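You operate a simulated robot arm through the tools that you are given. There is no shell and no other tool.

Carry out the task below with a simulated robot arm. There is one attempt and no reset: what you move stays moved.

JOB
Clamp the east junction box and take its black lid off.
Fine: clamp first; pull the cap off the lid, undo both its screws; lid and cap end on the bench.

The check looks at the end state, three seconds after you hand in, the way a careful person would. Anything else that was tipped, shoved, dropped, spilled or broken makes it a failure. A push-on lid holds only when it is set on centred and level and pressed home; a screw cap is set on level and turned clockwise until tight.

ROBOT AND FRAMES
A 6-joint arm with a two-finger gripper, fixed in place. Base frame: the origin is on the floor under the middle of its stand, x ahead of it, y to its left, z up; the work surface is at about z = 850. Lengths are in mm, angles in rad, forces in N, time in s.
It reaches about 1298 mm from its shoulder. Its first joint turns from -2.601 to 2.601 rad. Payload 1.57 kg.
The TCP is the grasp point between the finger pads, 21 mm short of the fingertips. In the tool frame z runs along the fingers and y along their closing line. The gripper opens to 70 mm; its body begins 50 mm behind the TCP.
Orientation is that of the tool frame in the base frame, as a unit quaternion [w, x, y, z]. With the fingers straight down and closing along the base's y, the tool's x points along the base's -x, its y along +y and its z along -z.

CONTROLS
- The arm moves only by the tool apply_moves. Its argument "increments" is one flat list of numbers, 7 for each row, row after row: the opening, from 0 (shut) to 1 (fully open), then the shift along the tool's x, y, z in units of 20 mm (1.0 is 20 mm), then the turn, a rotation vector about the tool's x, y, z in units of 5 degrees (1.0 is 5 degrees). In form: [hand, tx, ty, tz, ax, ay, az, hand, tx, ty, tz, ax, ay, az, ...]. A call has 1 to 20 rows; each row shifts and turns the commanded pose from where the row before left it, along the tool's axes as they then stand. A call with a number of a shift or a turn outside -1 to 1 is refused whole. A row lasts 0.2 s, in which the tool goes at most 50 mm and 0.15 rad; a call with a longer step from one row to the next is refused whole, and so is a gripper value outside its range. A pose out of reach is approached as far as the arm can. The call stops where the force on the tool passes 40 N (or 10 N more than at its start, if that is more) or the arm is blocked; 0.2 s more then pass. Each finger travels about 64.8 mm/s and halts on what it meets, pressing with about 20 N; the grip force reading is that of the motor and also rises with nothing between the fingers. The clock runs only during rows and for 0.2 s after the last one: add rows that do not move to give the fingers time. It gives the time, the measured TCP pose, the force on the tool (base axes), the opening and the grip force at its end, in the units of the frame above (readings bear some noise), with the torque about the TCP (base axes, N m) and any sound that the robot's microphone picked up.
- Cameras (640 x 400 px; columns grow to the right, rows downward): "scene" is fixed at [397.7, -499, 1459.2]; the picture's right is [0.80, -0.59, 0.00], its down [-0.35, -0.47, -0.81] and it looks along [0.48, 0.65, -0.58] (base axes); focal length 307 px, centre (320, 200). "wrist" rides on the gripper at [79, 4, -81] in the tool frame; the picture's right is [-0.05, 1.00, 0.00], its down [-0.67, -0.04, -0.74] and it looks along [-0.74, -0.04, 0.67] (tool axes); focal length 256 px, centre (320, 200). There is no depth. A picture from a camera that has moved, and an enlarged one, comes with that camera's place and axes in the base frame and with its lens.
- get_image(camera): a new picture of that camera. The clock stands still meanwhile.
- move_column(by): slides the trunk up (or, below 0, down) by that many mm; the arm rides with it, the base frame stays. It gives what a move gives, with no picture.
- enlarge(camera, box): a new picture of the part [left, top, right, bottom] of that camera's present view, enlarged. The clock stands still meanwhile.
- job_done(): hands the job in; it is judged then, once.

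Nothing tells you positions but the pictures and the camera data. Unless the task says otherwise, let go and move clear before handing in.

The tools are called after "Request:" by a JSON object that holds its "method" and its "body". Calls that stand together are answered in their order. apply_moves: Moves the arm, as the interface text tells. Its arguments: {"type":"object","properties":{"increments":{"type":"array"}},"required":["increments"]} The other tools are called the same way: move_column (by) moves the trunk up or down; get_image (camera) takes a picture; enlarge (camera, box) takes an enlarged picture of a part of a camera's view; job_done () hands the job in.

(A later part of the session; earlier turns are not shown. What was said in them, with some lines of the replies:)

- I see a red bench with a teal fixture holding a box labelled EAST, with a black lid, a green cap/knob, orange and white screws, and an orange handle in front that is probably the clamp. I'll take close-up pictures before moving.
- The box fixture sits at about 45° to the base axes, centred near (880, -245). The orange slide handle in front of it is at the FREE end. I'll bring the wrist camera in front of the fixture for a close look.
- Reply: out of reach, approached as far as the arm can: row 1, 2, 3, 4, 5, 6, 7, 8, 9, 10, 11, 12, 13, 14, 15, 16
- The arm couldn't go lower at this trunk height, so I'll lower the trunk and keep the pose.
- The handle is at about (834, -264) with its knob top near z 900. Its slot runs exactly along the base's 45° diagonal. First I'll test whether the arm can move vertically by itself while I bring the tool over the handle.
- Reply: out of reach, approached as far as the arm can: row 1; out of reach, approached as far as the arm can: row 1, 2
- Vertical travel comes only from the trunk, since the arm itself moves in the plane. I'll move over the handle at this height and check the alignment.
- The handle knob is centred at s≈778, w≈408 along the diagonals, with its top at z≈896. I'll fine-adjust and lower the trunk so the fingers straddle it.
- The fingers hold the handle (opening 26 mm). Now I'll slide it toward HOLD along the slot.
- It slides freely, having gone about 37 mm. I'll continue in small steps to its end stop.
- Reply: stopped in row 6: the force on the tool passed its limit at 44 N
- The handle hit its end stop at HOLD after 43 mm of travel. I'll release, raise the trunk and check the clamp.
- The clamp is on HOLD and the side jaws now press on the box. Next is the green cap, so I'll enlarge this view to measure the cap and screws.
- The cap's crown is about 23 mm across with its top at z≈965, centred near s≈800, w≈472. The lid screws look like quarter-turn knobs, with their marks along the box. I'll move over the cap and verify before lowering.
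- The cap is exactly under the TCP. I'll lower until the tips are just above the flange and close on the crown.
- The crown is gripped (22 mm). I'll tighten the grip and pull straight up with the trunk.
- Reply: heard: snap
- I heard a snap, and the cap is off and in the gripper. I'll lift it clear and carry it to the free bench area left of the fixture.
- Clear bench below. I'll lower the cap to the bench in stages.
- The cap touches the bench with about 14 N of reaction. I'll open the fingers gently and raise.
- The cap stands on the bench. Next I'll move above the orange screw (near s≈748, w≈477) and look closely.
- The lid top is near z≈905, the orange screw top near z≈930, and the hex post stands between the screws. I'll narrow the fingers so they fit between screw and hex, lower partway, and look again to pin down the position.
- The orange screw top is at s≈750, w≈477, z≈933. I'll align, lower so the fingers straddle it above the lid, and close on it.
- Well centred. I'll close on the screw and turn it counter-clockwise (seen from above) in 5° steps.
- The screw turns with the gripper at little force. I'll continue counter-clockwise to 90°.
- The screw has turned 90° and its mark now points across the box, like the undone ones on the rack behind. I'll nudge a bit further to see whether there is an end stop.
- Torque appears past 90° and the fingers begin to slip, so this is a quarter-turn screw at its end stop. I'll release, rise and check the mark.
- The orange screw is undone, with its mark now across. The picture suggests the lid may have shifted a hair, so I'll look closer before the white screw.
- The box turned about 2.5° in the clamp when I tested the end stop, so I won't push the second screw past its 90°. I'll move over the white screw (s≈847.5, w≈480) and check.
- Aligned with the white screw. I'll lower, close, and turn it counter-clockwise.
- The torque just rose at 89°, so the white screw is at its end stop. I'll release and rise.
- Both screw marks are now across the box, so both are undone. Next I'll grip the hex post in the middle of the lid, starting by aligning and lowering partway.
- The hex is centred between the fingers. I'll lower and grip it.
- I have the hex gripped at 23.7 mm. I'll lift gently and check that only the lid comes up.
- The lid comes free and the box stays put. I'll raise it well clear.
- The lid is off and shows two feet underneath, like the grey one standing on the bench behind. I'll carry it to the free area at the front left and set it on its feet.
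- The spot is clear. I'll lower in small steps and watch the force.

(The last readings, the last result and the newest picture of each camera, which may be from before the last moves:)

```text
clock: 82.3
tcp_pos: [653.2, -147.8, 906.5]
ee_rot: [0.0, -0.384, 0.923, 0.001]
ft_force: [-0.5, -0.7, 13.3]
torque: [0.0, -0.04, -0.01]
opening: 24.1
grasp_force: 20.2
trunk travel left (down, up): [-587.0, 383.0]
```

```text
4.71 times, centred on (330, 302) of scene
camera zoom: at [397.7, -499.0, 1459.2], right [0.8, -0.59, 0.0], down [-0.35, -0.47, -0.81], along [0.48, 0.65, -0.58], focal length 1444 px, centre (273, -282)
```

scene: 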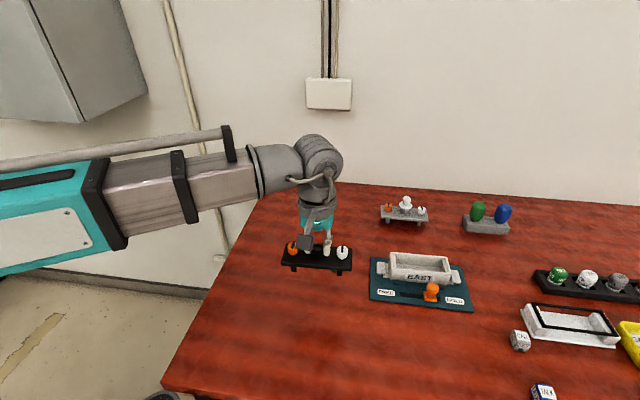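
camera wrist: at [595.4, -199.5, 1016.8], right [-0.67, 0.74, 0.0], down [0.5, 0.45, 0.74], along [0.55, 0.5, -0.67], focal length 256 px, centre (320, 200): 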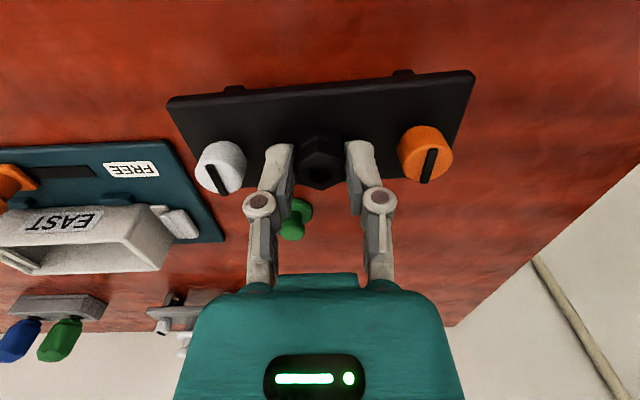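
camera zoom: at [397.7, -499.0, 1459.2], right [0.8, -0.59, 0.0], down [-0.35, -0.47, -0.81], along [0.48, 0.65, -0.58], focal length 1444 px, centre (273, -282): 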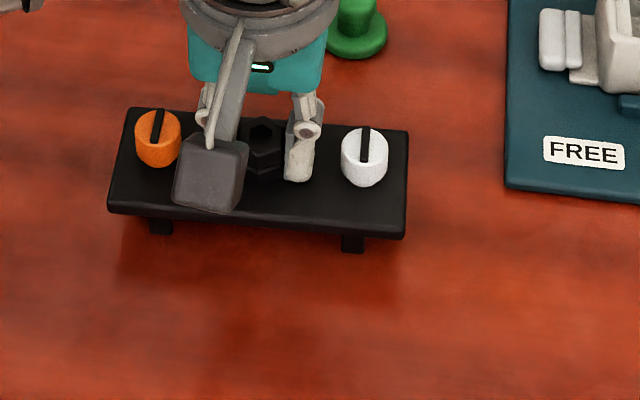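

The lid's feet are on the bench. I'll open only to about 36 mm, to stay clear of the screws, and rise.

Request:
{"method": "apply_moves", "body": {"increments": [0.4, 0, 0, 0, 0, 0, 0, 0.5, 0, 0, 0, 0, 0, 0, 0.5, 0, 0, 0, 0, 0, 0]}}

Request:
{"method": "move_column", "body": {"by": 20}}

Request:
{"method": "move_column", "body": {"by": 90}}

Request:
{"method": "get_image", "body": {"camera": "wrist"}}

Request:
{"method": "get_image", "body": {"camera": "scene"}}

Request:
{"method": "enlarge", "body": {"camera": "scene", "box": [280, 230, 480, 350]}}

```text
clock: 83.1
tcp_pos: [655.6, -146.9, 905.4]
ee_rot: [0.001, -0.384, 0.923, 0.0]
ft_force: [0.0, -0.4, 0.0]
torque: [0.02, 0.0, 0.02]
opening: 35.0
grasp_force: 0.1
trunk travel left (down, up): [-587.0, 383.0]
```

```text
clock: 83.8
tcp_pos: [654.6, -146.0, 925.9]
ee_rot: [0.001, -0.384, 0.923, 0.0]
ft_force: [0.6, 0.1, -0.7]
torque: [0.02, 0.01, -0.03]
opening: 34.8
grasp_force: 0.0
trunk travel left (down, up): [-607.0, 363.0]
```

```text
clock: 85.1
tcp_pos: [653.9, -144.9, 1015.2]
ee_rot: [0.0, -0.383, 0.924, 0.0]
ft_force: [0.4, 0.6, -0.5]
torque: [0.03, 0.01, 0.02]
opening: 34.8
grasp_force: 0.1
trunk travel left (down, up): [-697.0, 273.0]
```

```text
taken
camera wrist: at [595.5, -199.5, 1097.7], right [-0.67, 0.74, 0.0], down [0.5, 0.45, 0.74], along [0.55, 0.5, -0.67], focal length 256 px, centre (320, 200)
```

wrist: 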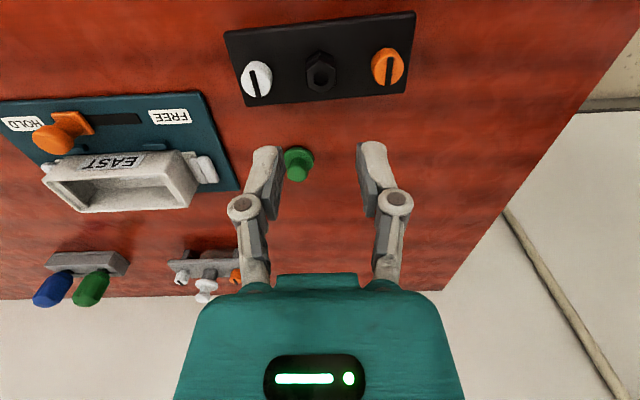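

```text
taken
```

scene: 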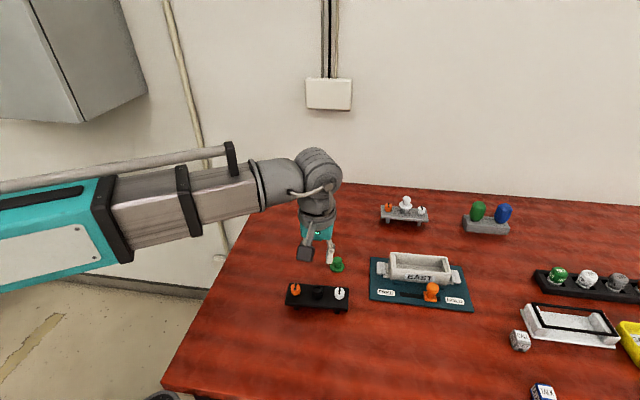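

```text
3.20 times, centred on (380, 290) of scene
camera zoom: at [397.7, -499.0, 1459.2], right [0.8, -0.59, 0.0], down [-0.35, -0.47, -0.81], along [0.48, 0.65, -0.58], focal length 982 px, centre (128, -88)
```

zoom: 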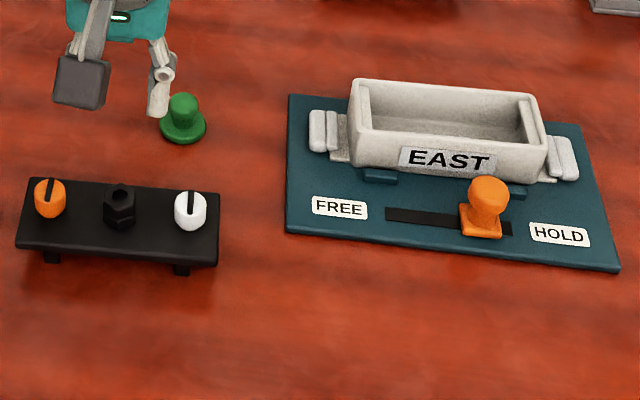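

The lid and cap stand on the bench, and the box is in the clamp at HOLD. I'll check the clamp and box once more close up.

Request:
{"method": "enlarge", "body": {"camera": "scene", "box": [365, 245, 485, 315]}}

Request:
{"method": "enlarge", "body": {"camera": "wrist", "box": [0, 80, 240, 230]}}

```text
5.33 times, centred on (425, 280) of scene
camera zoom: at [397.7, -499.0, 1459.2], right [0.8, -0.59, 0.0], down [-0.35, -0.47, -0.81], along [0.48, 0.65, -0.58], focal length 1637 px, centre (-240, -227)
```

zoom: 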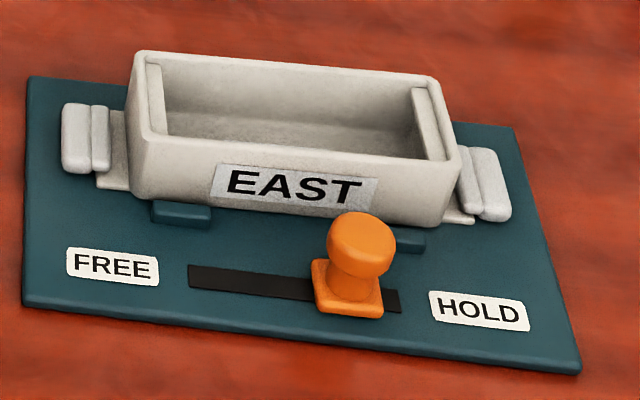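

```text
2.67 times, centred on (120, 155) of wrist
camera zoom: at [595.5, -199.5, 1097.7], right [-0.67, 0.74, 0.0], down [0.5, 0.45, 0.74], along [0.55, 0.5, -0.67], focal length 683 px, centre (853, 320)
```

zoom: 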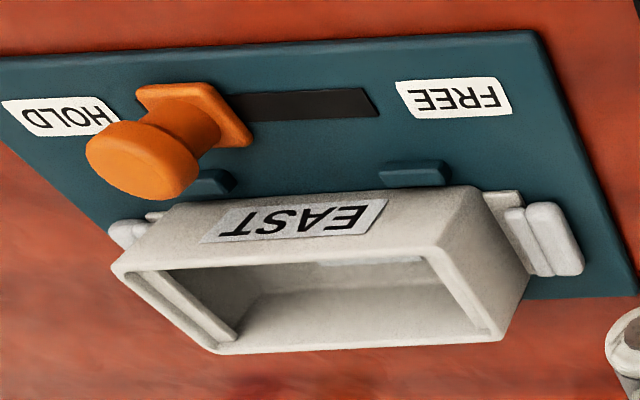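

Everything is in place: the clamp is at HOLD, both screws are undone, the lid and cap stand on the bench, and the gripper is empty and clear. I'm handing in the job.

Request:
{"method": "job_done", "body": {}}

```text
The job is handed in.
```

The east junction box is clamped at HOLD and its black lid is off. I've handed the job in, but no verdict came back.

- **Clamp:** The handle slid 43 mm to its end stop, and the side jaws press on the box.
- **Cap:** The green cap pulled off with a snap and stands on the bench, left of the fixture.
- **Screws:** Both are quarter-turn screws. I turned each about 90° counter-clockwise to its stop, and both marks now point across the lid.
- **Lid:** It lifted straight off and stands on its own feet on the bench, front left of the fixture.

**Box turned slightly:** While testing the orange screw's stop, I turned the box about 2–3° in the clamp. It still sits in the clamp in the last pictures, but I did not turn it back.

I saw nothing else on the bench move, and the gripper is empty and clear.
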